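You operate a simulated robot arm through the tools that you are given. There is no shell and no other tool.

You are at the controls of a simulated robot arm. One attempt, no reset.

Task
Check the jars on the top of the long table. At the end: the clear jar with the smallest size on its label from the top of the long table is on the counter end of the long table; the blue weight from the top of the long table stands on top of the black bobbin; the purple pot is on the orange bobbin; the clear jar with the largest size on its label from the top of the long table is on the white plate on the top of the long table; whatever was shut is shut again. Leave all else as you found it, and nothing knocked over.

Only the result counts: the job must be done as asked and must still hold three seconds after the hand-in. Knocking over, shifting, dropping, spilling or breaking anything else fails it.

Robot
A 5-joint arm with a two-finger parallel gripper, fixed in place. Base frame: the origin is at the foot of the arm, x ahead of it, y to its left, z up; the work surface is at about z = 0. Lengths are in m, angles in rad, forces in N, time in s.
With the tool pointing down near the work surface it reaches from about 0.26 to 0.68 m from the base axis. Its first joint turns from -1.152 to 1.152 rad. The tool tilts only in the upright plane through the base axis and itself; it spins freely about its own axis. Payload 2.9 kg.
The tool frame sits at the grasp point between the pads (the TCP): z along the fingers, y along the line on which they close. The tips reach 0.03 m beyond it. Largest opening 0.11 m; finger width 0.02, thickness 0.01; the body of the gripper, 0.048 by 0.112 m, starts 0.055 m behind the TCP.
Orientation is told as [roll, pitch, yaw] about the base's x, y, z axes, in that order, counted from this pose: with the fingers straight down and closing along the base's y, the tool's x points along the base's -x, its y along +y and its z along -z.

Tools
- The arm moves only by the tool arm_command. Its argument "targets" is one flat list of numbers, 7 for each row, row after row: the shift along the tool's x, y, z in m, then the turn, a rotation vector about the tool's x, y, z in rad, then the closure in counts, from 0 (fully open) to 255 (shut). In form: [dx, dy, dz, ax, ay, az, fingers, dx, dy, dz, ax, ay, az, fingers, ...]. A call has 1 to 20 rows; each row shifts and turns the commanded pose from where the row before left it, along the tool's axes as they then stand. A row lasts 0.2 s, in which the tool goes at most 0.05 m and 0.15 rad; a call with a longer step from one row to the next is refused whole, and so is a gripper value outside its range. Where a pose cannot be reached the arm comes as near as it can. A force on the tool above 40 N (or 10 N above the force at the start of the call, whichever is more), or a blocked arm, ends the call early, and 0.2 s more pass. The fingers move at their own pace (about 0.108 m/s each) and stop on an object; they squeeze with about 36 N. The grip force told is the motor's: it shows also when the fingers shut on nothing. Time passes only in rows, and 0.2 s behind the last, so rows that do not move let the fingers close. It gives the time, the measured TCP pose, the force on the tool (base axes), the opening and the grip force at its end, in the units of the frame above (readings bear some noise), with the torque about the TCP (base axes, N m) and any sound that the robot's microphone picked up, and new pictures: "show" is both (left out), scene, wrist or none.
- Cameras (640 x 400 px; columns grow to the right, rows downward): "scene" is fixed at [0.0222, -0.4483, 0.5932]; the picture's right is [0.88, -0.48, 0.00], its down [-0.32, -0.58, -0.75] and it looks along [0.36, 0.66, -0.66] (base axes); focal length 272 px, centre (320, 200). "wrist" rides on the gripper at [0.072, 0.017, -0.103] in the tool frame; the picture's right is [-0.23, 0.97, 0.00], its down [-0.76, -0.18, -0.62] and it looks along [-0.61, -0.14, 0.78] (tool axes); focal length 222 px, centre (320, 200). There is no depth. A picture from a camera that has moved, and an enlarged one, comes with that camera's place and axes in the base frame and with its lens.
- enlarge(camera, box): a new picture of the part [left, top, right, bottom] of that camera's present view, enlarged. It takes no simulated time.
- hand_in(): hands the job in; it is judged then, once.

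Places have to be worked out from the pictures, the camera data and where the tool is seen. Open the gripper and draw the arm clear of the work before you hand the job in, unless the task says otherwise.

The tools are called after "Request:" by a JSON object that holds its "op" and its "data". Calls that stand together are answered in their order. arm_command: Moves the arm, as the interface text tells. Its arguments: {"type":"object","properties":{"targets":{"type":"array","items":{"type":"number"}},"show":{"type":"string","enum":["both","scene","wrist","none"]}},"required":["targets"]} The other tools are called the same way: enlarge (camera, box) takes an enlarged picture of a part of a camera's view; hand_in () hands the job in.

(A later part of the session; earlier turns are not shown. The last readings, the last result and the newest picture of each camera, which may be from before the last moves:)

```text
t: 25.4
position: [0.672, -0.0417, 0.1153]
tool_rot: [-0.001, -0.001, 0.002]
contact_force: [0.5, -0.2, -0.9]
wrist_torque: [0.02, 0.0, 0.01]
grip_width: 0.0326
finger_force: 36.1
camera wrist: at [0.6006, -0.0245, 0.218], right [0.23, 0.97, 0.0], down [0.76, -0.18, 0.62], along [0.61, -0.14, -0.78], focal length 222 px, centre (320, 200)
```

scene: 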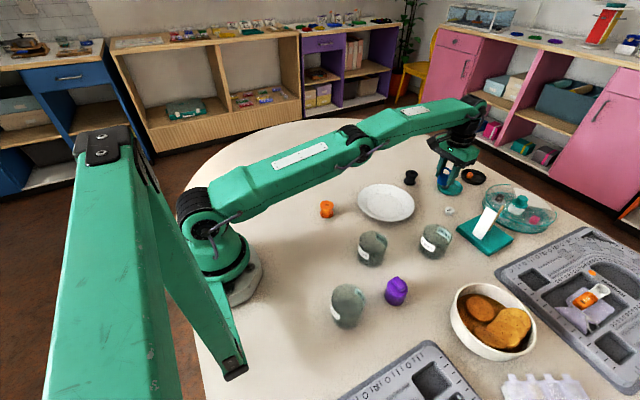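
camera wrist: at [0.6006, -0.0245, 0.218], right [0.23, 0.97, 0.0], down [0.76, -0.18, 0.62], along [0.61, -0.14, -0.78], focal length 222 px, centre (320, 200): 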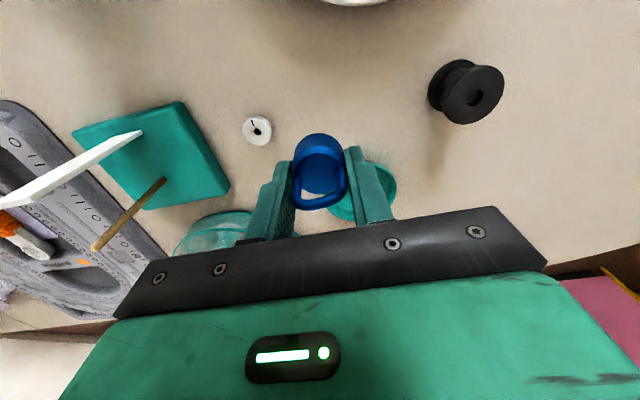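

The weight is held upright. I'll enlarge the current wrist view to measure the weight's place in the hand and the black bobbin again.

Request:
{"op": "enlarge", "data": {"camera": "wrist", "box": [280, 120, 360, 220]}}

Request:
{"op": "enlarge", "data": {"camera": "wrist", "box": [420, 50, 516, 135]}}

Request:
{"op": "enlarge", "data": {"camera": "scene", "box": [395, 140, 495, 215]}}

```text
4.00 times, centred on (320, 170) of wrist
camera zoom: at [0.6006, -0.0245, 0.218], right [0.23, 0.97, 0.0], down [0.76, -0.18, 0.62], along [0.61, -0.14, -0.78], focal length 888 px, centre (320, 320)
```

zoom: 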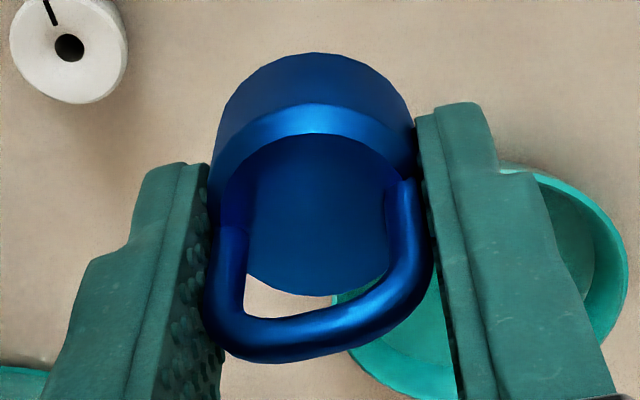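

```text
4.71 times, centred on (468, 92) of wrist
camera zoom: at [0.6006, -0.0245, 0.218], right [0.23, 0.97, 0.0], down [0.76, -0.18, 0.62], along [0.61, -0.14, -0.78], focal length 1045 px, centre (-376, 706)
```

zoom: 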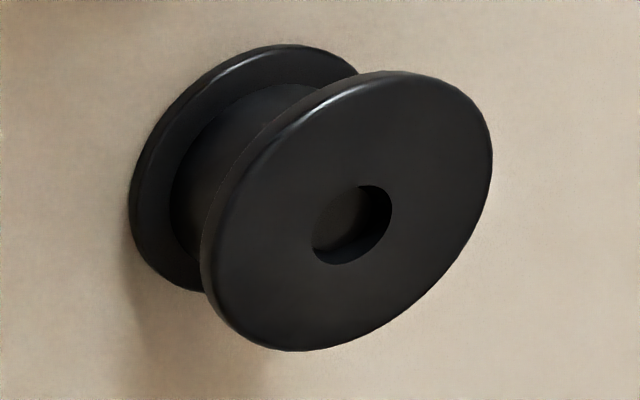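

```text
5.33 times, centred on (445, 178) of scene
camera zoom: at [0.0222, -0.4483, 0.5932], right [0.88, -0.48, 0.0], down [-0.32, -0.58, -0.75], along [0.36, 0.66, -0.66], focal length 1454 px, centre (-347, 320)
```

zoom: 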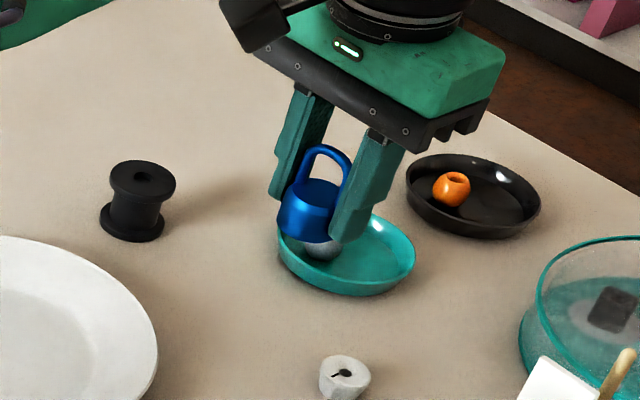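

Weight Ø≈0.033 and its centre is 2.6 mm inward of the TCP; black bobbin top centre ≈ (0.671,0.0795). I carry it over the bobbin at this height.

Request:
{"op": "arm_command", "data": {"targets": [-0.0005, 0.0404, 0, 0, 0, 0, 255, -0.0005, 0.0404, 0, 0, 0, 0, 255, -0.0005, 0.0404, 0, 0, 0, 0, 255, 0, 0, 0, 0, 0, 0, 255], "show": "both"}}

Request:
{"op": "enlarge", "data": {"camera": "wrist", "box": [270, 90, 370, 220]}}

Request:
{"op": "enlarge", "data": {"camera": "scene", "box": [375, 130, 465, 195]}}

```text
t: 26.4
position: [0.6686, 0.0805, 0.1148]
tool_rot: [0.0, -0.001, 0.001]
contact_force: [0.0, -0.5, -0.6]
wrist_torque: [0.05, -0.02, 0.0]
grip_width: 0.0328
finger_force: 35.4
out of reach, approached as far as the arm can: row 3
camera wrist: at [0.5979, 0.0978, 0.218], right [0.23, 0.97, 0.0], down [0.76, -0.18, 0.62], along [0.61, -0.14, -0.78], focal length 222 px, centre (320, 200)
```

scene: 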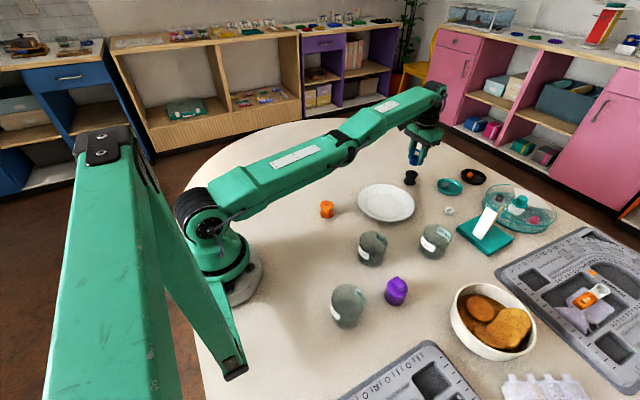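
wrist: 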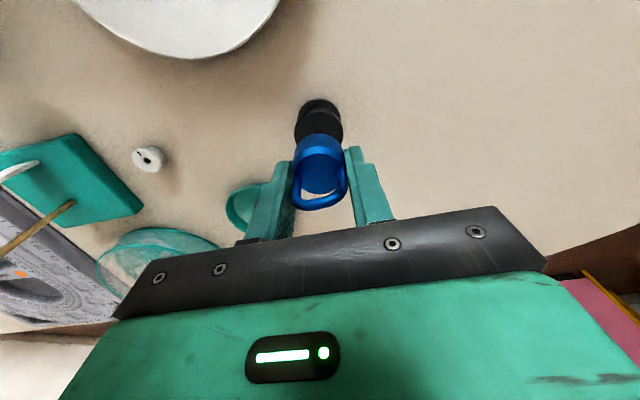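

```text
3.08 times, centred on (320, 155) of wrist
camera zoom: at [0.5979, 0.0978, 0.218], right [0.23, 0.97, 0.0], down [0.76, -0.18, 0.62], along [0.61, -0.14, -0.78], focal length 684 px, centre (320, 338)
```

zoom: 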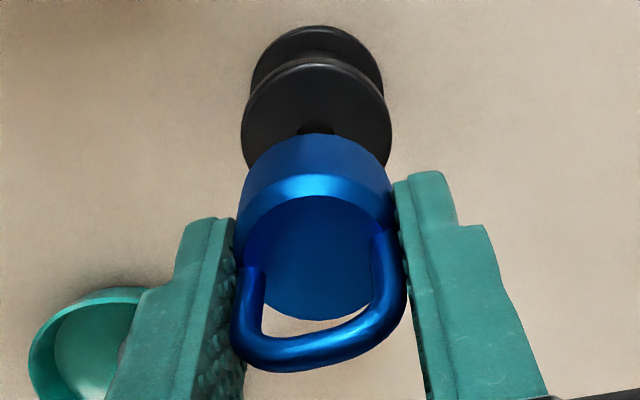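

```text
6.15 times, centred on (420, 162) of scene
camera zoom: at [0.0222, -0.4483, 0.5932], right [0.88, -0.48, 0.0], down [-0.32, -0.58, -0.75], along [0.36, 0.66, -0.66], focal length 1677 px, centre (-295, 431)
```

zoom: 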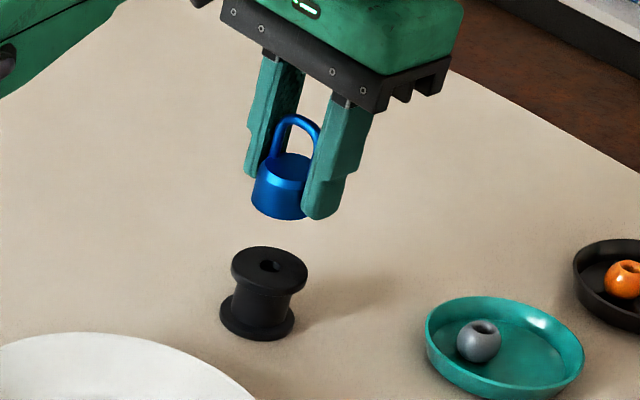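

At this height the reach stops ~3 mm short, but the weight is still nearly over the bobbin (scene view: within 2 mm). I lower most of the way, nudging +2 mm in x and -1 mm in y.

Request:
{"op": "arm_command", "data": {"targets": [0, -0.0005, 0.015, 0, 0, 0, 255, -0.001, -0.0005, 0.012, 0, 0, 0, 255, -0.001, 0, 0.008, 0, 0, 0, 255, 0, 0, 0, 0, 0, 0, 255], "show": "both"}}

Request:
{"op": "enlarge", "data": {"camera": "scene", "box": [380, 140, 450, 195]}}

Request:
{"op": "enlarge", "data": {"camera": "wrist", "box": [270, 90, 370, 220]}}

```text
t: 27.4
position: [0.6732, 0.0796, 0.0782]
tool_rot: [-0.001, 0.001, 0.001]
contact_force: [-0.4, 0.1, -1.1]
wrist_torque: [0.0, 0.0, 0.01]
grip_width: 0.0329
finger_force: 35.8
camera wrist: at [0.6015, 0.0966, 0.1818], right [0.23, 0.97, 0.0], down [0.76, -0.18, 0.62], along [0.61, -0.14, -0.78], focal length 222 px, centre (320, 200)
```

scene: 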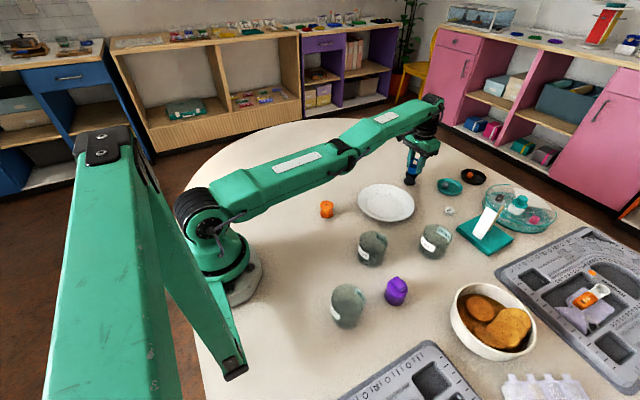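
wrist: 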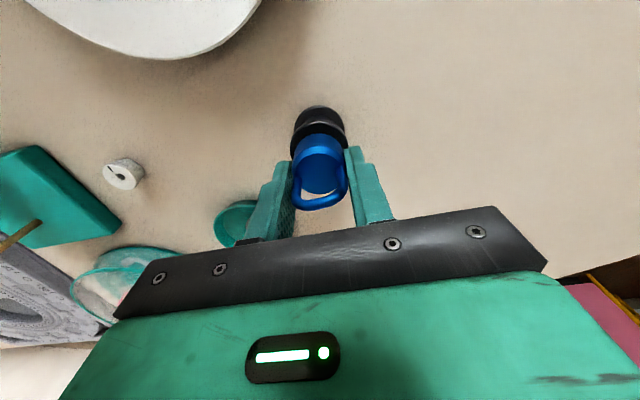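

```text
7.27 times, centred on (415, 168) of scene
camera zoom: at [0.0222, -0.4483, 0.5932], right [0.88, -0.48, 0.0], down [-0.32, -0.58, -0.75], along [0.36, 0.66, -0.66], focal length 1982 px, centre (-371, 436)
```

zoom: 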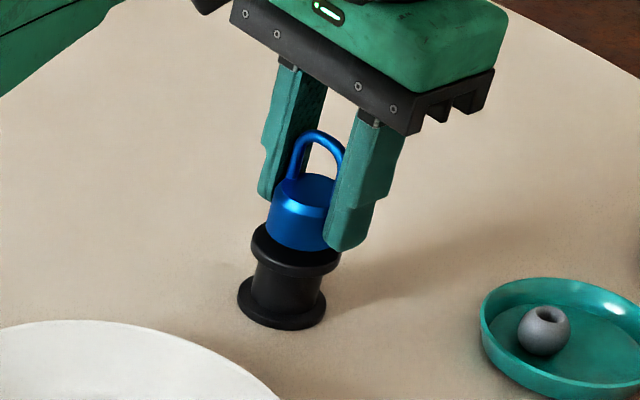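

```text
3.08 times, centred on (320, 155) of wrist
camera zoom: at [0.6015, 0.0966, 0.1818], right [0.23, 0.97, 0.0], down [0.76, -0.18, 0.62], along [0.61, -0.14, -0.78], focal length 684 px, centre (320, 338)
```

zoom: 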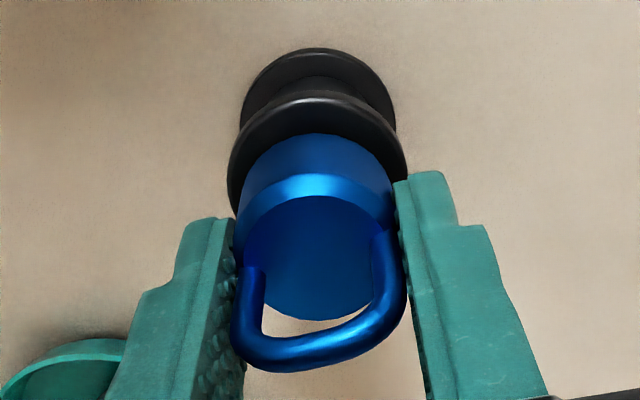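

Weight and bobbin are concentric to about 2 mm in both views. Lowering the last ~8 mm in small steps to feel contact.

Request:
{"op": "arm_command", "data": {"targets": [0, 0, 0.003, 0, 0, 0, 255, 0, 0, 0.002, 0, 0, 0, 255, 0, 0, 0.0015, 0, 0, 0, 255, 0, 0, 0, 0, 0, 0, 255], "show": "none"}}

```text
t: 28.4
position: [0.6737, 0.0793, 0.0721]
tool_rot: [0.002, 0.002, 0.001]
contact_force: [-0.7, 0.2, 0.7]
wrist_torque: [0.03, 0.0, 0.01]
grip_width: 0.0329
finger_force: 35.9
out of reach, approached as far as the arm can: row 3
```

Reach limit touched at r≈0.678; I pull in 1.5 mm (which also centres it better) and continue down slowly.

Request:
{"op": "arm_command", "data": {"targets": [0.0015, 0, 0.001, 0, 0, 0, 255, 0, 0, 0.001, 0, 0, 0, 255, 0, 0, 0, 0, 0, 0, 255], "show": "none"}}

```text
t: 29.2
position: [0.6742, 0.0803, 0.0733]
tool_rot: [-0.001, 0.0, 0.002]
contact_force: [-0.3, -1.8, 12.1]
wrist_torque: [-0.1, 0.05, -0.01]
grip_width: 0.033
finger_force: 35.5
```

A 12 N upward force shows the weight is resting on the bobbin. I'll look before releasing.

Request:
{"op": "enlarge", "data": {"camera": "scene", "box": [390, 150, 440, 195]}}

Request:
{"op": "enlarge", "data": {"camera": "wrist", "box": [270, 90, 370, 220]}}

```text
8.89 times, centred on (415, 172) of scene
camera zoom: at [0.0221, -0.4483, 0.5932], right [0.88, -0.48, 0.0], down [-0.32, -0.58, -0.75], along [0.36, 0.66, -0.66], focal length 2423 px, centre (-524, 444)
```

zoom: 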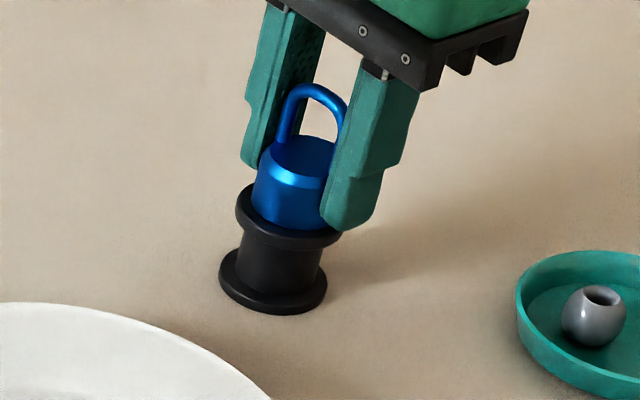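

```text
3.08 times, centred on (320, 155) of wrist
camera zoom: at [0.6021, 0.097, 0.1755], right [0.23, 0.97, 0.0], down [0.76, -0.18, 0.62], along [0.61, -0.14, -0.78], focal length 684 px, centre (320, 338)
```

zoom: 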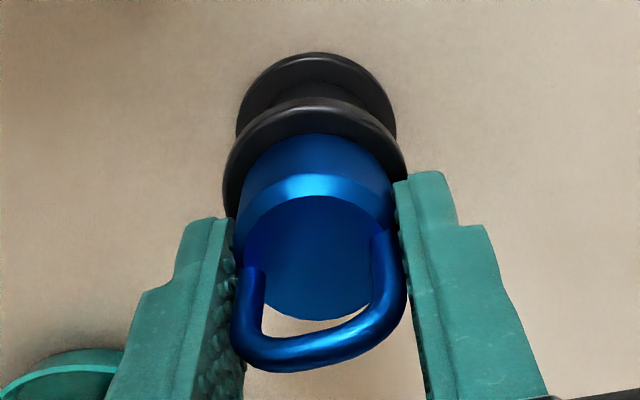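

Well centred and upright. Releasing by opening to about 0.055 m, then waiting a moment.

Request:
{"op": "arm_command", "data": {"targets": [0, 0, 0, 0, 0, 0, 200, 0, 0, 0, 0, 0, 0, 128, 0, 0, 0, 0, 0, 0, 128], "show": "wrist"}}

```text
t: 30.0
position: [0.6732, 0.0795, 0.0699]
tool_rot: [0.0, 0.003, 0.002]
contact_force: [0.5, 0.7, 0.6]
wrist_torque: [0.01, -0.01, -0.01]
grip_width: 0.0547
finger_force: 0.0
camera wrist: at [0.6019, 0.097, 0.1737], right [0.23, 0.97, 0.0], down [0.76, -0.18, 0.62], along [0.6, -0.14, -0.78], focal length 222 px, centre (320, 200)
```

wrist: 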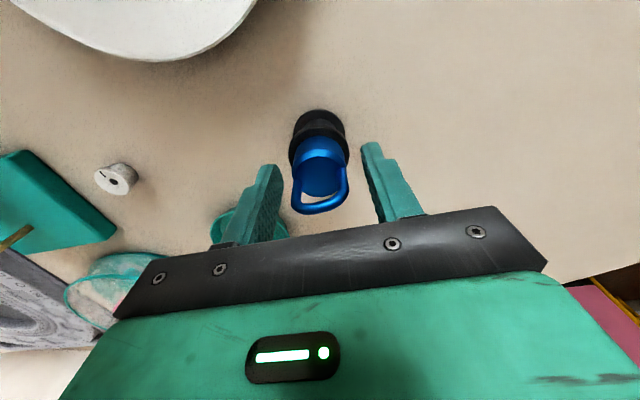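

Released and the weight stands. I retreat straight up (the reach shrinks with height, so pulling slightly inward once the tips are above the handle).

Request:
{"op": "arm_command", "data": {"targets": [0.0005, 0, -0.015, 0, 0, 0, 128, 0.0005, 0, -0.025, 0, 0, 0, 128, 0.001, 0, -0.03, 0, 0, 0, 128, 0.02, 0, -0.04, 0, 0, 0, 128, 0.025, 0, -0.04, 0, 0, 0, 128], "show": "both"}}

Request:
{"op": "enlarge", "data": {"camera": "scene", "box": [390, 150, 440, 195]}}

```text
t: 31.2
position: [0.6233, 0.078, 0.22]
tool_rot: [0.0, 0.0, 0.001]
contact_force: [0.1, -0.5, -0.2]
wrist_torque: [0.03, 0.01, 0.05]
grip_width: 0.0549
finger_force: 0.1
out of reach, approached as far as the arm can: row 3
camera wrist: at [0.5509, 0.0946, 0.323], right [0.23, 0.97, 0.0], down [0.76, -0.18, 0.62], along [0.61, -0.14, -0.78], focal length 222 px, centre (320, 200)
```

scene: 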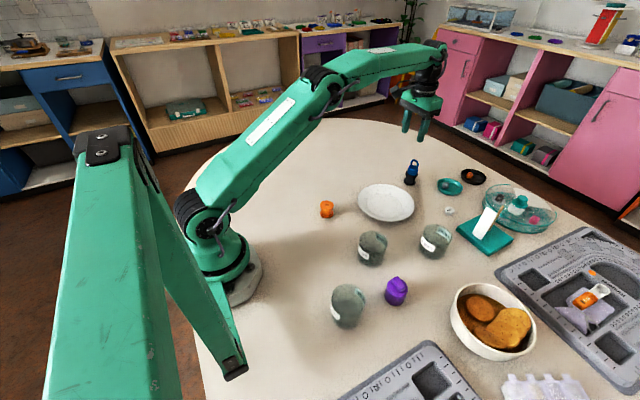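
wrist: 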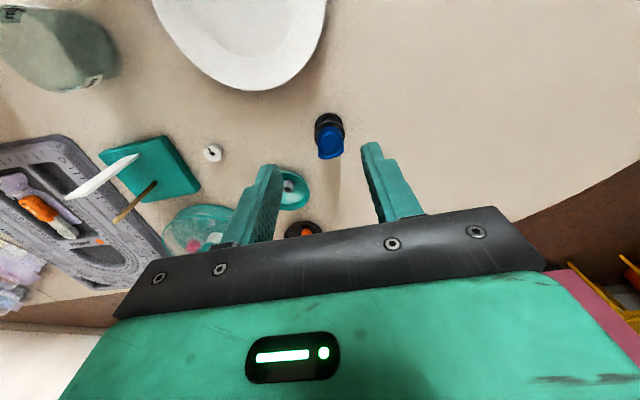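

```text
8.89 times, centred on (415, 172) of scene
camera zoom: at [0.0222, -0.4483, 0.5932], right [0.88, -0.48, 0.0], down [-0.32, -0.58, -0.75], along [0.36, 0.66, -0.66], focal length 2423 px, centre (-524, 444)
```

zoom: 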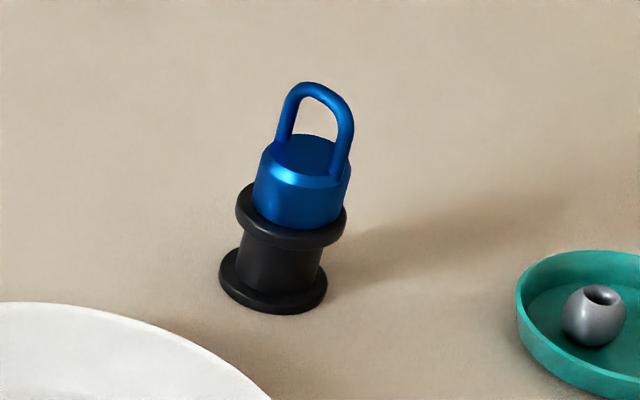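

The weight stands on the black bobbin. Next the 6 mm jar: I move above (0.352,-0.123) with the gripper fully open.

Request:
{"op": "arm_command", "data": {"targets": [0.0339, -0.0251, 0, 0, 0, 0, 0, 0.0339, -0.0251, 0, 0, 0, 0, 0, 0.0339, -0.0251, 0, 0, 0, 0, 0, 0.0339, -0.0251, 0, 0, 0, 0, 0, 0.0339, -0.0251, 0, 0, 0, 0, 0, 0.0339, -0.0251, 0, 0, 0, 0, 0, 0.0339, -0.0251, 0.01, 0, 0, 0, 0, 0.0339, -0.0251, 0.01, 0, 0, 0, 0], "show": "both"}}

Request:
{"op": "enlarge", "data": {"camera": "wrist", "box": [250, 60, 390, 190]}}

```text
t: 33.0
position: [0.3514, -0.1222, 0.1967]
tool_rot: [-0.001, 0.0, 0.002]
contact_force: [0.1, -0.7, -0.2]
wrist_torque: [-0.03, 0.0, -0.01]
grip_width: 0.11
finger_force: 0.1
camera wrist: at [0.2788, -0.106, 0.3009], right [0.23, 0.97, 0.0], down [0.76, -0.18, 0.62], along [0.61, -0.14, -0.78], focal length 222 px, centre (320, 200)
```

scene: 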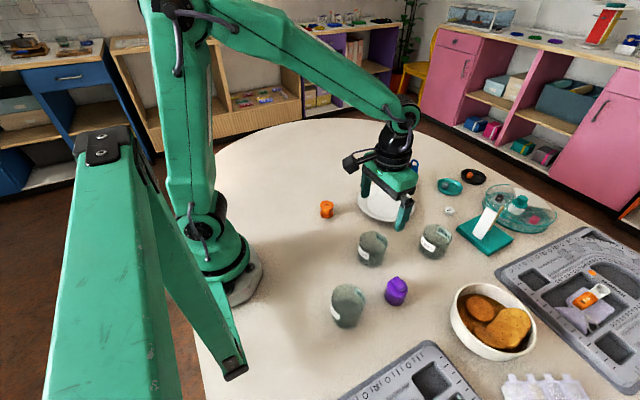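
wrist: 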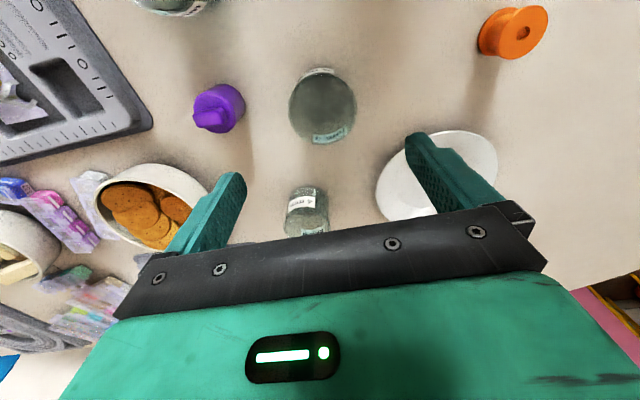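

```text
3.08 times, centred on (320, 125) of wrist
camera zoom: at [0.2788, -0.106, 0.3009], right [0.23, 0.97, 0.0], down [0.76, -0.18, 0.62], along [0.61, -0.14, -0.78], focal length 684 px, centre (320, 431)
```

zoom: 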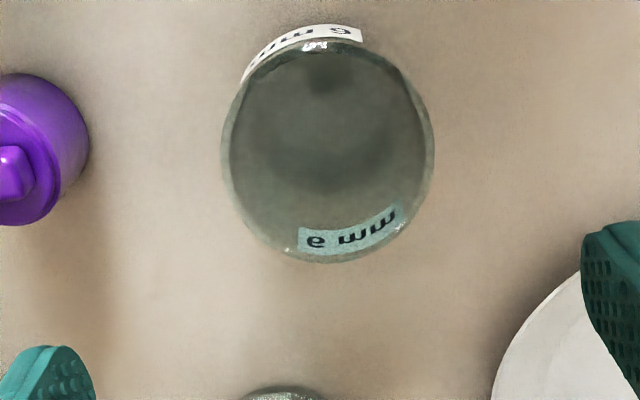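

The jar's rim centre is measured at about (0.348,-0.120), Ø0.069. Lowering straight over it to TCP z≈0.05 with open fingers.

Request:
{"op": "arm_command", "data": {"targets": [0.002, 0.001, 0.04, 0, 0, 0, 0, 0, 0, 0.045, 0, 0, 0, 0, 0, 0, 0.04, 0, 0, 0, 0, 0, 0, 0.0217, 0, 0, 0, 0], "show": "both"}}

```text
t: 34.0
position: [0.3489, -0.1202, 0.052]
tool_rot: [0.0, 0.0, 0.002]
contact_force: [-0.4, 0.3, 0.0]
wrist_torque: [0.01, -0.03, -0.02]
grip_width: 0.1097
finger_force: 0.1
camera wrist: at [0.2764, -0.1035, 0.1547], right [0.23, 0.97, 0.0], down [0.76, -0.18, 0.62], along [0.61, -0.14, -0.78], focal length 222 px, centre (320, 200)
```

scene: 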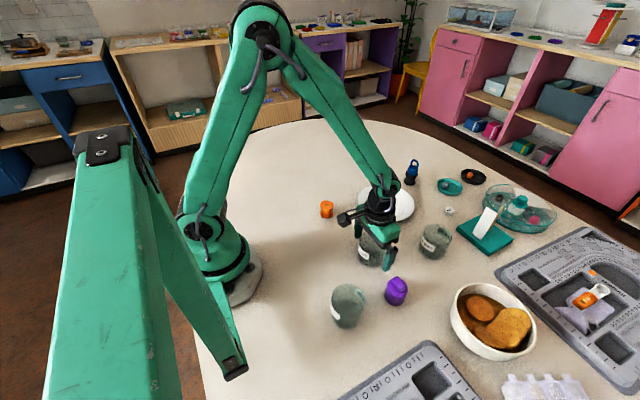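
wrist: 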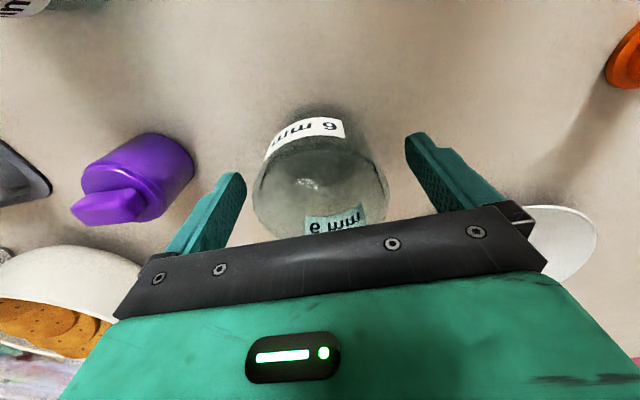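

The jar is centred between the fingers. Closing gently in two steps.

Request:
{"op": "arm_command", "data": {"targets": [0, 0, 0, 0, 0, 0, 70, 0, 0, 0, 0, 0, 0, 70, 0, 0, 0, 0, 0, 0, 100, 0, 0, 0, 0, 0, 0, 110], "show": "wrist"}}

```text
t: 35.0
position: [0.3487, -0.12, 0.0518]
tool_rot: [0.001, 0.002, 0.002]
contact_force: [0.1, 0.4, -0.1]
wrist_torque: [0.0, 0.0, -0.01]
grip_width: 0.0699
finger_force: 35.6
camera wrist: at [0.2764, -0.1035, 0.155], right [0.23, 0.97, 0.0], down [0.76, -0.18, 0.62], along [0.61, -0.14, -0.78], focal length 222 px, centre (320, 200)
```

wrist: 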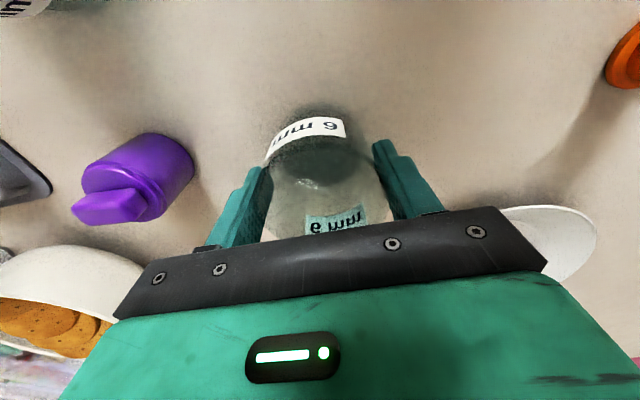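

Gripped at 0.070 m width, 36 N. Lifting to about 0.17 and moving over the plate centre (0.512,0.017).

Request:
{"op": "arm_command", "data": {"targets": [0, 0, -0.02, 0, 0, 0, 255, 0, 0, -0.05, 0, 0, 0, 255, 0, 0, -0.05, 0, 0, 0, 255, -0.0326, 0.0274, 0, 0, 0, 0, 255, -0.0326, 0.0274, 0, 0, 0, 0, 255, -0.0326, 0.0274, 0, 0, 0, 0, 255, -0.0326, 0.0274, 0, 0, 0, 0, 255, -0.0326, 0.0274, 0, 0, 0, 0, 255, 0, 0, 0, 0, 0, 0, 255], "show": "both"}}

Request:
{"op": "enlarge", "data": {"camera": "scene", "box": [340, 130, 450, 230]}}

```text
t: 37.0
position: [0.5122, 0.0168, 0.1737]
tool_rot: [0.001, 0.0, 0.002]
contact_force: [-0.3, 0.0, -0.9]
wrist_torque: [0.01, 0.0, -0.01]
grip_width: 0.0696
finger_force: 36.0
camera wrist: at [0.4401, 0.0339, 0.2766], right [0.23, 0.97, 0.0], down [0.76, -0.18, 0.62], along [0.61, -0.14, -0.78], focal length 222 px, centre (320, 200)
```

scene: 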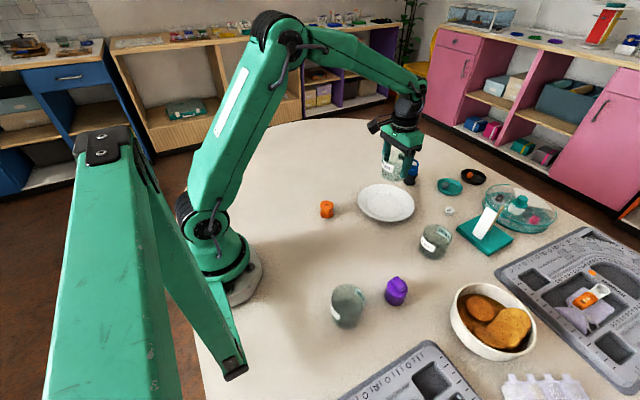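
wrist: 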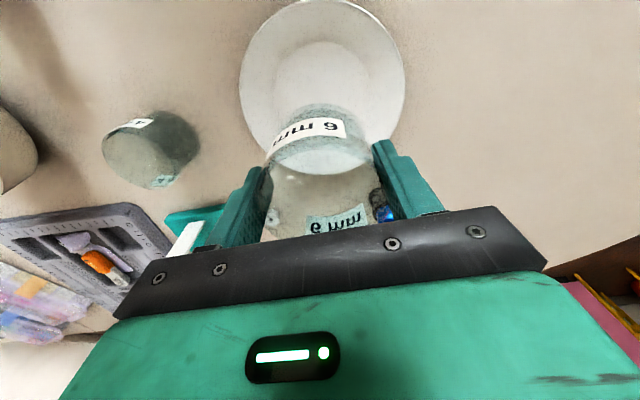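

```text
4.00 times, centred on (395, 180) of scene
camera zoom: at [0.0222, -0.4483, 0.5932], right [0.88, -0.48, 0.0], down [-0.32, -0.58, -0.75], along [0.36, 0.66, -0.66], focal length 1090 px, centre (20, 280)
```

zoom: 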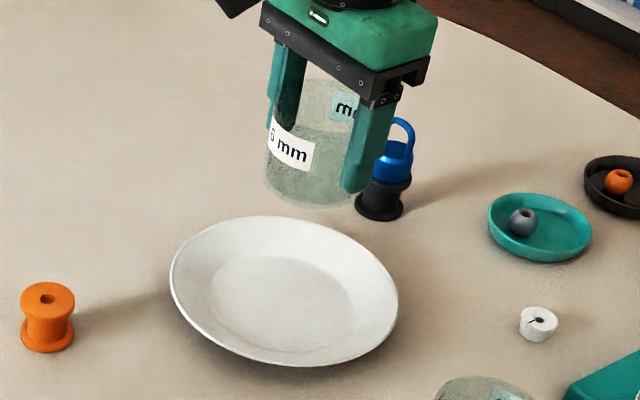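

Jar hangs upright above the plate; comparing both views the plate centre is a few mm further in +y, so I shift 4 mm and lower to just above the plate.

Request:
{"op": "arm_command", "data": {"targets": [0, 0.004, 0.035, 0, 0, 0, 255, 0, 0, 0.035, 0, 0, 0, 255, 0, 0, 0.025, 0, 0, 0, 255, 0, 0, 0, 0, 0, 0, 255], "show": "both"}}

Request:
{"op": "enlarge", "data": {"camera": "scene", "box": [340, 150, 430, 230]}}

```text
t: 38.0
position: [0.5107, 0.0203, 0.0775]
tool_rot: [0.0, 0.0, 0.001]
contact_force: [-0.7, 0.3, -0.5]
wrist_torque: [0.01, 0.0, -0.01]
grip_width: 0.0695
finger_force: 36.1
camera wrist: at [0.439, 0.0376, 0.1811], right [0.23, 0.97, 0.0], down [0.76, -0.18, 0.62], along [0.61, -0.14, -0.78], focal length 222 px, centre (320, 200)
```

scene: 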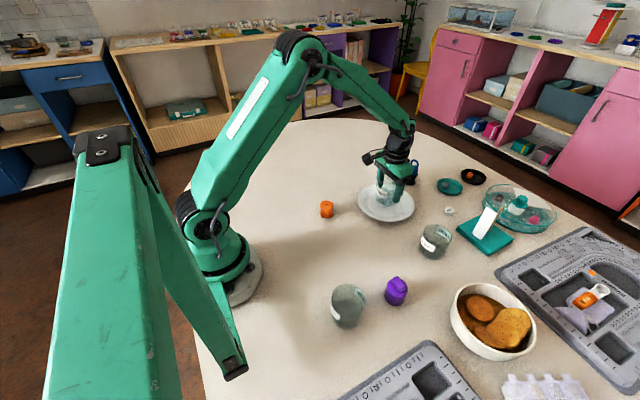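
wrist: 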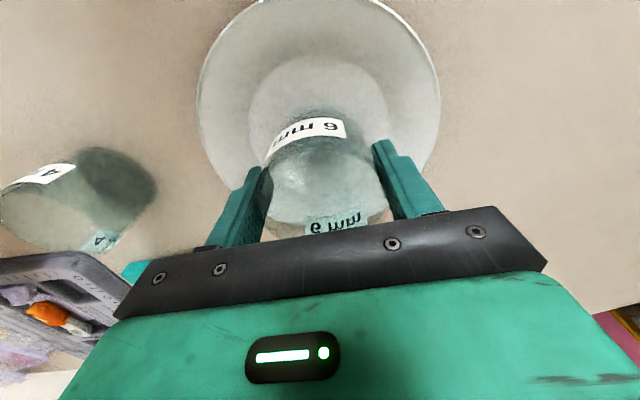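

```text
5.00 times, centred on (385, 190) of scene
camera zoom: at [0.0222, -0.4483, 0.5932], right [0.88, -0.48, 0.0], down [-0.32, -0.58, -0.75], along [0.36, 0.66, -0.66], focal length 1363 px, centre (-5, 250)
```

zoom: 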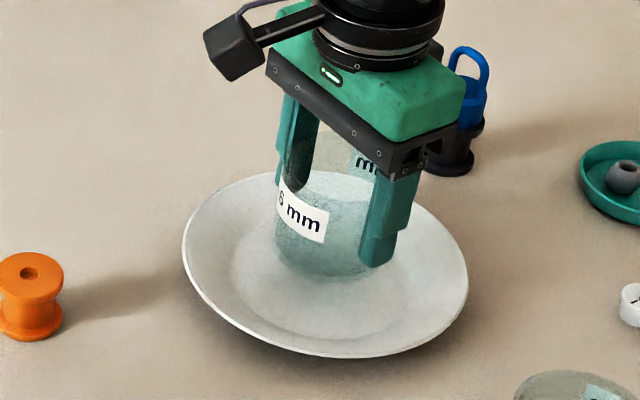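

Alignment with the plate's flat centre looks good in both views. Lowering in small steps until contact.

Request:
{"op": "arm_command", "data": {"targets": [0, 0, 0.008, 0, 0, 0, 255, 0, 0, 0.004, 0, 0, 0, 255, 0, 0, 0.002, 0, 0, 0, 255, 0, 0, 0, 0, 0, 0, 255], "show": "none"}}

```text
t: 39.0
position: [0.5112, 0.0208, 0.0631]
tool_rot: [0.001, 0.0, 0.001]
contact_force: [-0.1, -1.1, -0.7]
wrist_torque: [0.01, 0.0, 0.01]
grip_width: 0.0694
finger_force: 36.0
```

No contact yet at TCP z=0.063 (jar bottom ≈0.011). Continuing in 1–1.5 mm steps.

Request:
{"op": "arm_command", "data": {"targets": [0, 0, 0.0015, 0, 0, 0, 255, 0, 0, 0.0015, 0, 0, 0, 255, 0, 0, 0, 0, 0, 0, 255], "show": "none"}}

```text
t: 39.8
position: [0.5127, 0.0203, 0.0603]
tool_rot: [0.0, 0.0, 0.001]
contact_force: [0.6, -1.3, -0.5]
wrist_torque: [0.04, -0.03, 0.01]
grip_width: 0.0696
finger_force: 36.7
```

Request:
{"op": "arm_command", "data": {"targets": [0, 0, 0.001, 0, 0, 0, 255, 0, 0, 0.001, 0, 0, 0, 255, 0, 0, 0, 0, 0, 0, 255], "show": "none"}}

```text
t: 40.6
position: [0.5123, 0.0203, 0.0584]
tool_rot: [0.0, -0.002, 0.002]
contact_force: [-0.6, -0.6, -0.8]
wrist_torque: [-0.01, -0.01, 0.02]
grip_width: 0.0693
finger_force: 36.3
```

Still free at TCP z≈0.0584 (jar bottom ≈6 mm). Continuing down 1 mm at a time.

Request:
{"op": "arm_command", "data": {"targets": [0, 0, 0.001, 0, 0, 0, 255, 0, 0, 0.001, 0, 0, 0, 255, 0, 0, 0, 0, 0, 0, 255], "show": "none"}}

```text
t: 41.4
position: [0.5122, 0.0204, 0.0578]
tool_rot: [0.0, 0.0, 0.001]
contact_force: [-5.4, -1.7, 13.8]
wrist_torque: [-0.1, 0.31, -0.01]
grip_width: 0.0694
finger_force: 35.8
```

Contact at about 14 N. I relieve slightly and open the fingers partway (to ~0.088 m) so they stay clear of the plate's sloping rim.

Request:
{"op": "arm_command", "data": {"targets": [0, 0, -0.0008, 0, 0, 0, 255, 0, 0, 0, 0, 0, 0, 80, 0, 0, 0, 0, 0, 0, 50, 0, 0, 0, 0, 0, 0, 50], "show": "wrist"}}

Request:
{"op": "enlarge", "data": {"camera": "scene", "box": [340, 150, 430, 230]}}

```text
t: 42.4
position: [0.5122, 0.0199, 0.0563]
tool_rot: [-0.001, -0.001, 0.001]
contact_force: [-0.3, 0.1, -0.7]
wrist_torque: [0.0, 0.01, 0.0]
grip_width: 0.0885
finger_force: 0.2
camera wrist: at [0.44, 0.0372, 0.1601], right [0.23, 0.97, 0.0], down [0.76, -0.18, 0.62], along [0.61, -0.14, -0.78], focal length 222 px, centre (320, 200)
```

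wrist: 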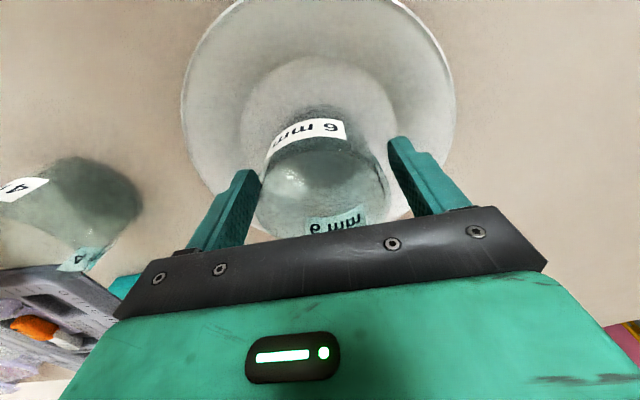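

```text
5.00 times, centred on (385, 190) of scene
camera zoom: at [0.0222, -0.4483, 0.5932], right [0.88, -0.48, 0.0], down [-0.32, -0.58, -0.75], along [0.36, 0.66, -0.66], focal length 1363 px, centre (-5, 250)
```

zoom: 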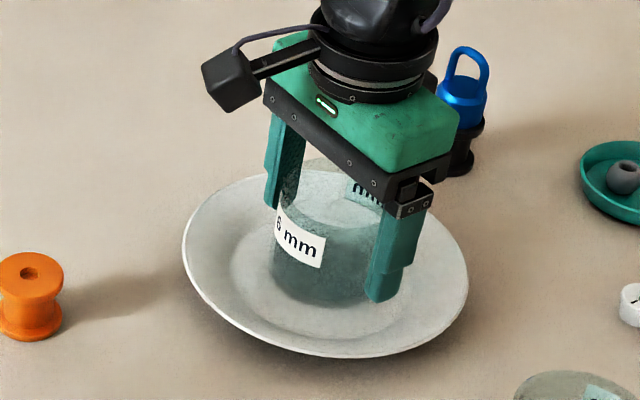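

The 6 mm jar is standing on the plate, plate unmoved. I retreat straight up and move over the 3 mm jar at about (0.211,-0.220).

Request:
{"op": "arm_command", "data": {"targets": [0, 0, -0.03, 0, 0, 0, 50, 0, 0, -0.045, 0, 0, 0, 50, 0, 0, -0.045, 0, 0, 0, 0, 0, 0, -0.03, 0, 0, 0, 0, 0.0376, -0.03, 0, 0, 0, 0, 0, 0.0376, -0.03, 0, 0, 0, 0, 0, 0.0376, -0.03, 0, 0, 0, 0, 0, 0.0376, -0.03, 0, 0, 0, 0, 0, 0.0376, -0.03, 0, 0, 0, 0, 0, 0.0376, -0.03, 0, 0, 0, 0, 0, 0.0376, -0.03, 0, 0, 0, 0, 0, 0.0376, -0.03, 0, 0, 0, 0, 0], "show": "both"}}

Request:
{"op": "enlarge", "data": {"camera": "wrist", "box": [250, 60, 390, 190]}}

Request:
{"op": "enlarge", "data": {"camera": "scene", "box": [340, 150, 450, 230]}}

```text
t: 45.0
position: [0.2103, -0.2206, 0.2088]
tool_rot: [0.0, 0.0, 0.003]
contact_force: [-0.1, 0.4, -0.3]
wrist_torque: [0.01, 0.01, -0.02]
grip_width: 0.1099
finger_force: 0.1
camera wrist: at [0.1387, -0.2037, 0.3114], right [0.23, 0.97, 0.0], down [0.76, -0.18, 0.62], along [0.61, -0.14, -0.78], focal length 222 px, centre (320, 200)
```

scene: 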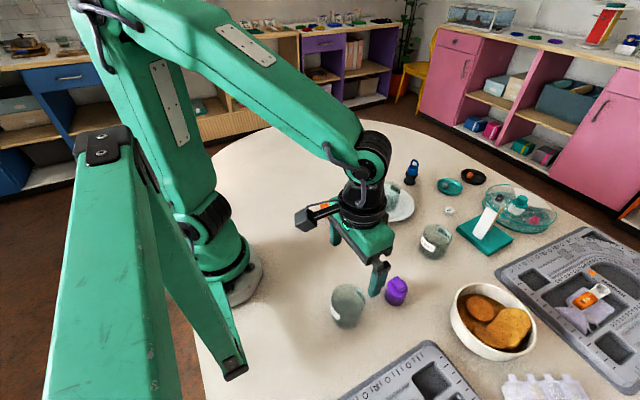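
wrist: 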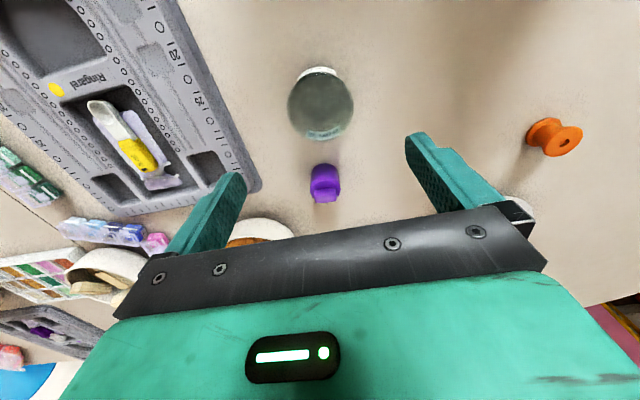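

```text
3.08 times, centred on (320, 125) of wrist
camera zoom: at [0.1387, -0.2037, 0.3114], right [0.23, 0.97, 0.0], down [0.76, -0.18, 0.62], along [0.61, -0.14, -0.78], focal length 684 px, centre (320, 431)
```

zoom: 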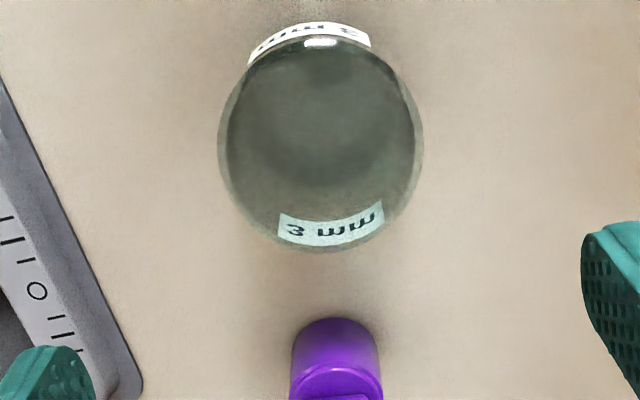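

```text
5.00 times, centred on (395, 190) of scene
camera zoom: at [0.0222, -0.4483, 0.5932], right [0.88, -0.48, 0.0], down [-0.32, -0.58, -0.75], along [0.36, 0.66, -0.66], focal length 1363 px, centre (-55, 250)
```

zoom: 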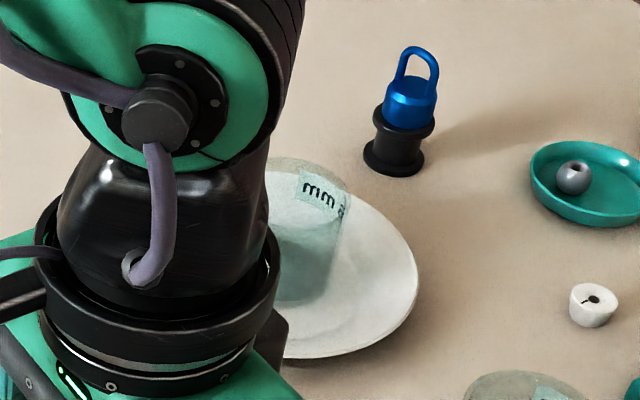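

The 3 mm jar's centre is at about (0.208,-0.2195). Lowering over it to TCP z≈0.05.

Request:
{"op": "arm_command", "data": {"targets": [0.002, 0.001, 0.04, 0, 0, 0, 0, 0, 0, 0.045, 0, 0, 0, 0, 0, 0, 0.045, 0, 0, 0, 0, 0, 0, 0.0288, 0, 0, 0, 0], "show": "both"}}

```text
t: 46.0
position: [0.2065, -0.2187, 0.045]
tool_rot: [0.0, 0.001, 0.003]
contact_force: [0.5, -0.5, -0.6]
wrist_torque: [-0.02, -0.04, -0.05]
grip_width: 0.1101
finger_force: 0.0
camera wrist: at [0.1353, -0.2023, 0.1485], right [0.23, 0.97, 0.0], down [0.76, -0.18, 0.62], along [0.61, -0.14, -0.78], focal length 222 px, centre (320, 200)
```

scene: 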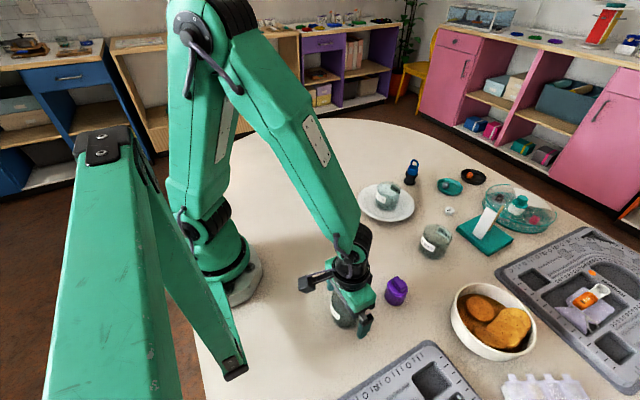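
wrist: 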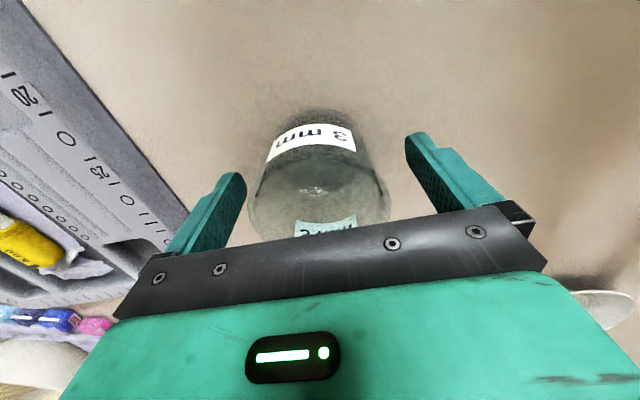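

The jar sits between the fingers. Closing on it.

Request:
{"op": "arm_command", "data": {"targets": [0, 0, 0, 0, 0, 0, 70, 0, 0, 0, 0, 0, 0, 70, 0, 0, 0, 0, 0, 0, 110, 0, 0, 0, 0, 0, 0, 255], "show": "wrist"}}

```text
t: 47.0
position: [0.2077, -0.2191, 0.0462]
tool_rot: [0.0, 0.001, 0.002]
contact_force: [0.3, 0.4, -0.2]
wrist_torque: [-0.03, -0.04, -0.01]
grip_width: 0.0694
finger_force: 36.1
camera wrist: at [0.1354, -0.2023, 0.149], right [0.23, 0.97, 0.0], down [0.76, -0.18, 0.62], along [0.61, -0.14, -0.78], focal length 222 px, centre (320, 200)
```

wrist: 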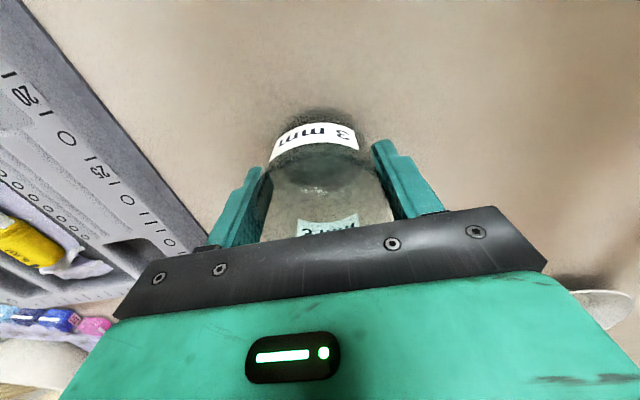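

Gripped at 0.069 m, 36 N. Lifting to about 0.25 and going via (0.36, 0) so as to keep clear of the arm's base.

Request:
{"op": "arm_command", "data": {"targets": [0, 0, -0.02, 0, 0, 0, 255, 0, 0, -0.045, 0, 0, 0, 255, 0, 0, -0.045, 0, 0, 0, 255, 0, 0, -0.045, 0, 0, 0, 255, 0, 0, -0.045, 0, 0, 0, 255, -0.0253, 0.0365, 0, 0, 0, 0, 255, -0.0253, 0.0365, 0, 0, 0, 0, 255, -0.0253, 0.0365, 0, 0, 0, 0, 255, -0.0253, 0.0365, 0, 0, 0, 0, 255, -0.0253, 0.0365, 0, 0, 0, 0, 255, -0.0253, 0.0365, 0, 0, 0, 0, 255], "show": "scene"}}

```text
t: 49.4
position: [0.3622, 0.0022, 0.2493]
tool_rot: [-0.001, 0.0, 0.0]
contact_force: [-0.3, -0.8, -1.3]
wrist_torque: [-0.01, 0.01, -0.02]
grip_width: 0.0698
finger_force: 36.3
```

scene: 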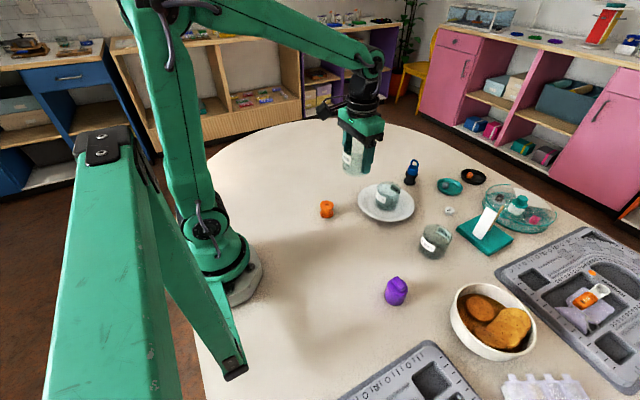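

Carrying well. Continuing to the empty counter end, to about (0.33, 0.50).

Request:
{"op": "arm_command", "data": {"targets": [0.00273, 0.04545, 0, 0, 0, 0, 255, 0.00273, 0.04545, 0, 0, 0, 0, 255, 0.00273, 0.04545, 0, 0, 0, 0, 255, 0.00273, 0.04545, 0, 0, 0, 0, 255, 0.00273, 0.04545, 0, 0, 0, 0, 255, 0.00273, 0.04545, 0, 0, 0, 0, 255, 0.00273, 0.04545, 0, 0, 0, 0, 255, 0.00273, 0.04545, 0, 0, 0, 0, 255, 0.00273, 0.04545, 0, 0, 0, 0, 255, 0.00273, 0.04545, 0, 0, 0, 0, 255, 0.00273, 0.04545, 0, 0, 0, 0, 255], "show": "both"}}

```text
t: 51.8
position: [0.3301, 0.5002, 0.249]
tool_rot: [-0.002, 0.001, 0.002]
contact_force: [1.0, 0.2, -1.2]
wrist_torque: [0.02, -0.02, 0.02]
grip_width: 0.0698
finger_force: 35.5
camera wrist: at [0.2571, 0.5162, 0.3524], right [0.23, 0.97, 0.0], down [0.76, -0.18, 0.62], along [0.61, -0.14, -0.78], focal length 222 px, centre (320, 200)
```

scene: 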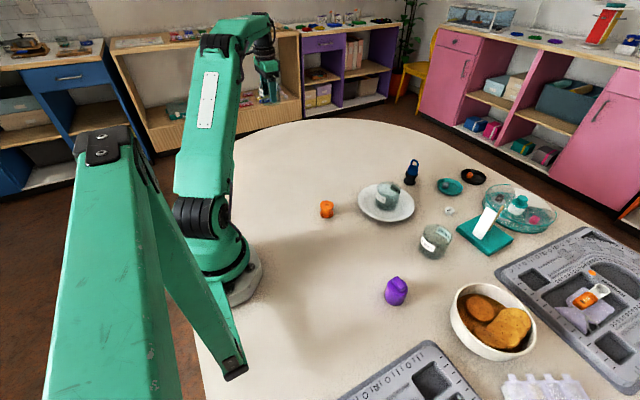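
wrist: 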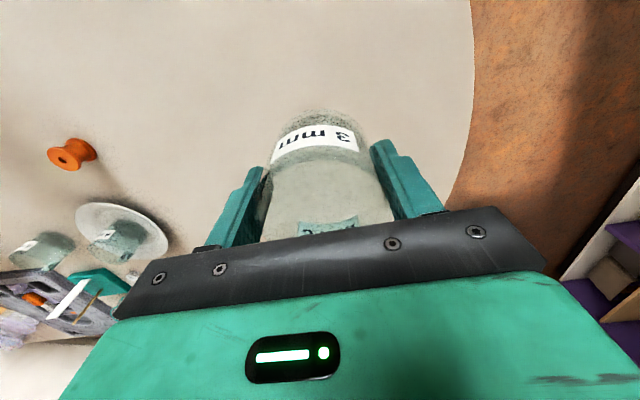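

The table edge here is at y≈0.72, so (0.33,0.50) is well on the counter end. Lowering the jar to just above the surface.

Request:
{"op": "arm_command", "data": {"targets": [0, 0, 0.045, 0, 0, 0, 255, 0, 0, 0.045, 0, 0, 0, 255, 0, 0, 0.045, 0, 0, 0, 255, 0, 0, 0.04, 0, 0, 0, 255, 0, 0, 0.015, 0, 0, 0, 255, 0, 0, 0, 0, 0, 0, 255], "show": "wrist"}}

```text
t: 53.2
position: [0.3295, 0.5004, 0.0578]
tool_rot: [0.0, -0.001, 0.001]
contact_force: [-0.4, 0.9, -0.8]
wrist_torque: [-0.01, 0.04, -0.02]
grip_width: 0.07
finger_force: 35.9
camera wrist: at [0.2581, 0.5166, 0.1609], right [0.23, 0.97, 0.0], down [0.76, -0.18, 0.62], along [0.61, -0.14, -0.78], focal length 222 px, centre (320, 200)
```

wrist: 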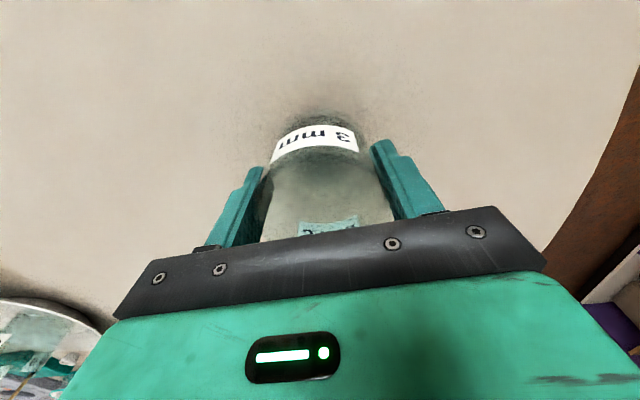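

The jar bottom is about 12 mm above the table. Going down in small steps to feel contact.

Request:
{"op": "arm_command", "data": {"targets": [0, 0, 0.005, 0, 0, 0, 255, 0, 0, 0.003, 0, 0, 0, 255, 0, 0, 0.0015, 0, 0, 0, 255, 0, 0, 0, 0, 0, 0, 255], "show": "none"}}

```text
t: 54.2
position: [0.3319, 0.5006, 0.0486]
tool_rot: [0.0, -0.001, 0.002]
contact_force: [0.2, 0.0, -1.2]
wrist_torque: [-0.03, -0.01, 0.0]
grip_width: 0.0699
finger_force: 35.8
```

No contact yet at z≈0.0486; continuing 1 mm at a time.

Request:
{"op": "arm_command", "data": {"targets": [0, 0, 0.001, 0, 0, 0, 255, 0, 0, 0.001, 0, 0, 0, 255, 0, 0, 0.0007, 0, 0, 0, 255, 0, 0, 0, 0, 0, 0, 255], "show": "none"}}

```text
t: 55.2
position: [0.3308, 0.499, 0.0469]
tool_rot: [-0.001, -0.001, 0.001]
contact_force: [0.8, 0.9, -1.2]
wrist_torque: [-0.02, -0.01, 0.04]
grip_width: 0.0701
finger_force: 35.6
```

Still free; another millimetre and a bit.

Request:
{"op": "arm_command", "data": {"targets": [0, 0, 0.001, 0, 0, 0, 255, 0, 0, 0.0008, 0, 0, 0, 255, 0, 0, 0, 0, 0, 0, 255], "show": "none"}}

```text
t: 56.0
position: [0.3309, 0.4998, 0.0462]
tool_rot: [0.002, -0.002, 0.001]
contact_force: [-2.2, -2.0, 10.5]
wrist_torque: [-0.32, 0.09, -0.07]
grip_width: 0.0699
finger_force: 35.7
```

Contact at ~10 N: the jar is on the table. Relieving slightly, opening the fingers, then rising straight up.

Request:
{"op": "arm_command", "data": {"targets": [0, 0, -0.0006, 0, 0, 0, 255, 0, 0, 0, 0, 0, 0, 80, 0, 0, 0, 0, 0, 0, 30, 0, 0, 0, 0, 0, 0, 0, 0, 0, 0, 0, 0, 0, 0, 0, 0, -0.03, 0, 0, 0, 0, 0, 0, -0.045, 0, 0, 0, 0, 0, 0, -0.045, 0, 0, 0, 0, 0, 0, -0.045, 0, 0, 0, 0, 0, 0, -0.03, 0, 0, 0, 0], "show": "both"}}

```text
t: 58.2
position: [0.3292, 0.4998, 0.2412]
tool_rot: [-0.001, 0.001, 0.003]
contact_force: [0.1, 1.4, 0.3]
wrist_torque: [0.02, 0.02, 0.0]
grip_width: 0.11
finger_force: 0.0
camera wrist: at [0.2573, 0.5162, 0.3442], right [0.23, 0.97, 0.0], down [0.76, -0.18, 0.62], along [0.61, -0.14, -0.78], focal length 222 px, centre (320, 200)
```

scene: 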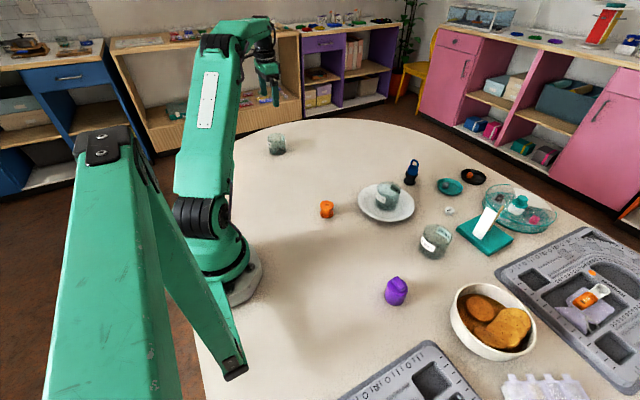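
wrist: 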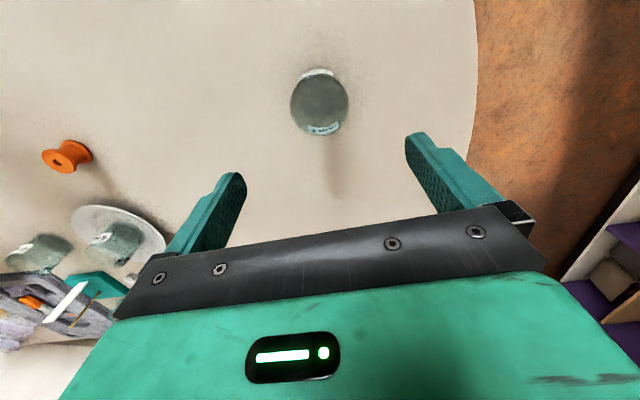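

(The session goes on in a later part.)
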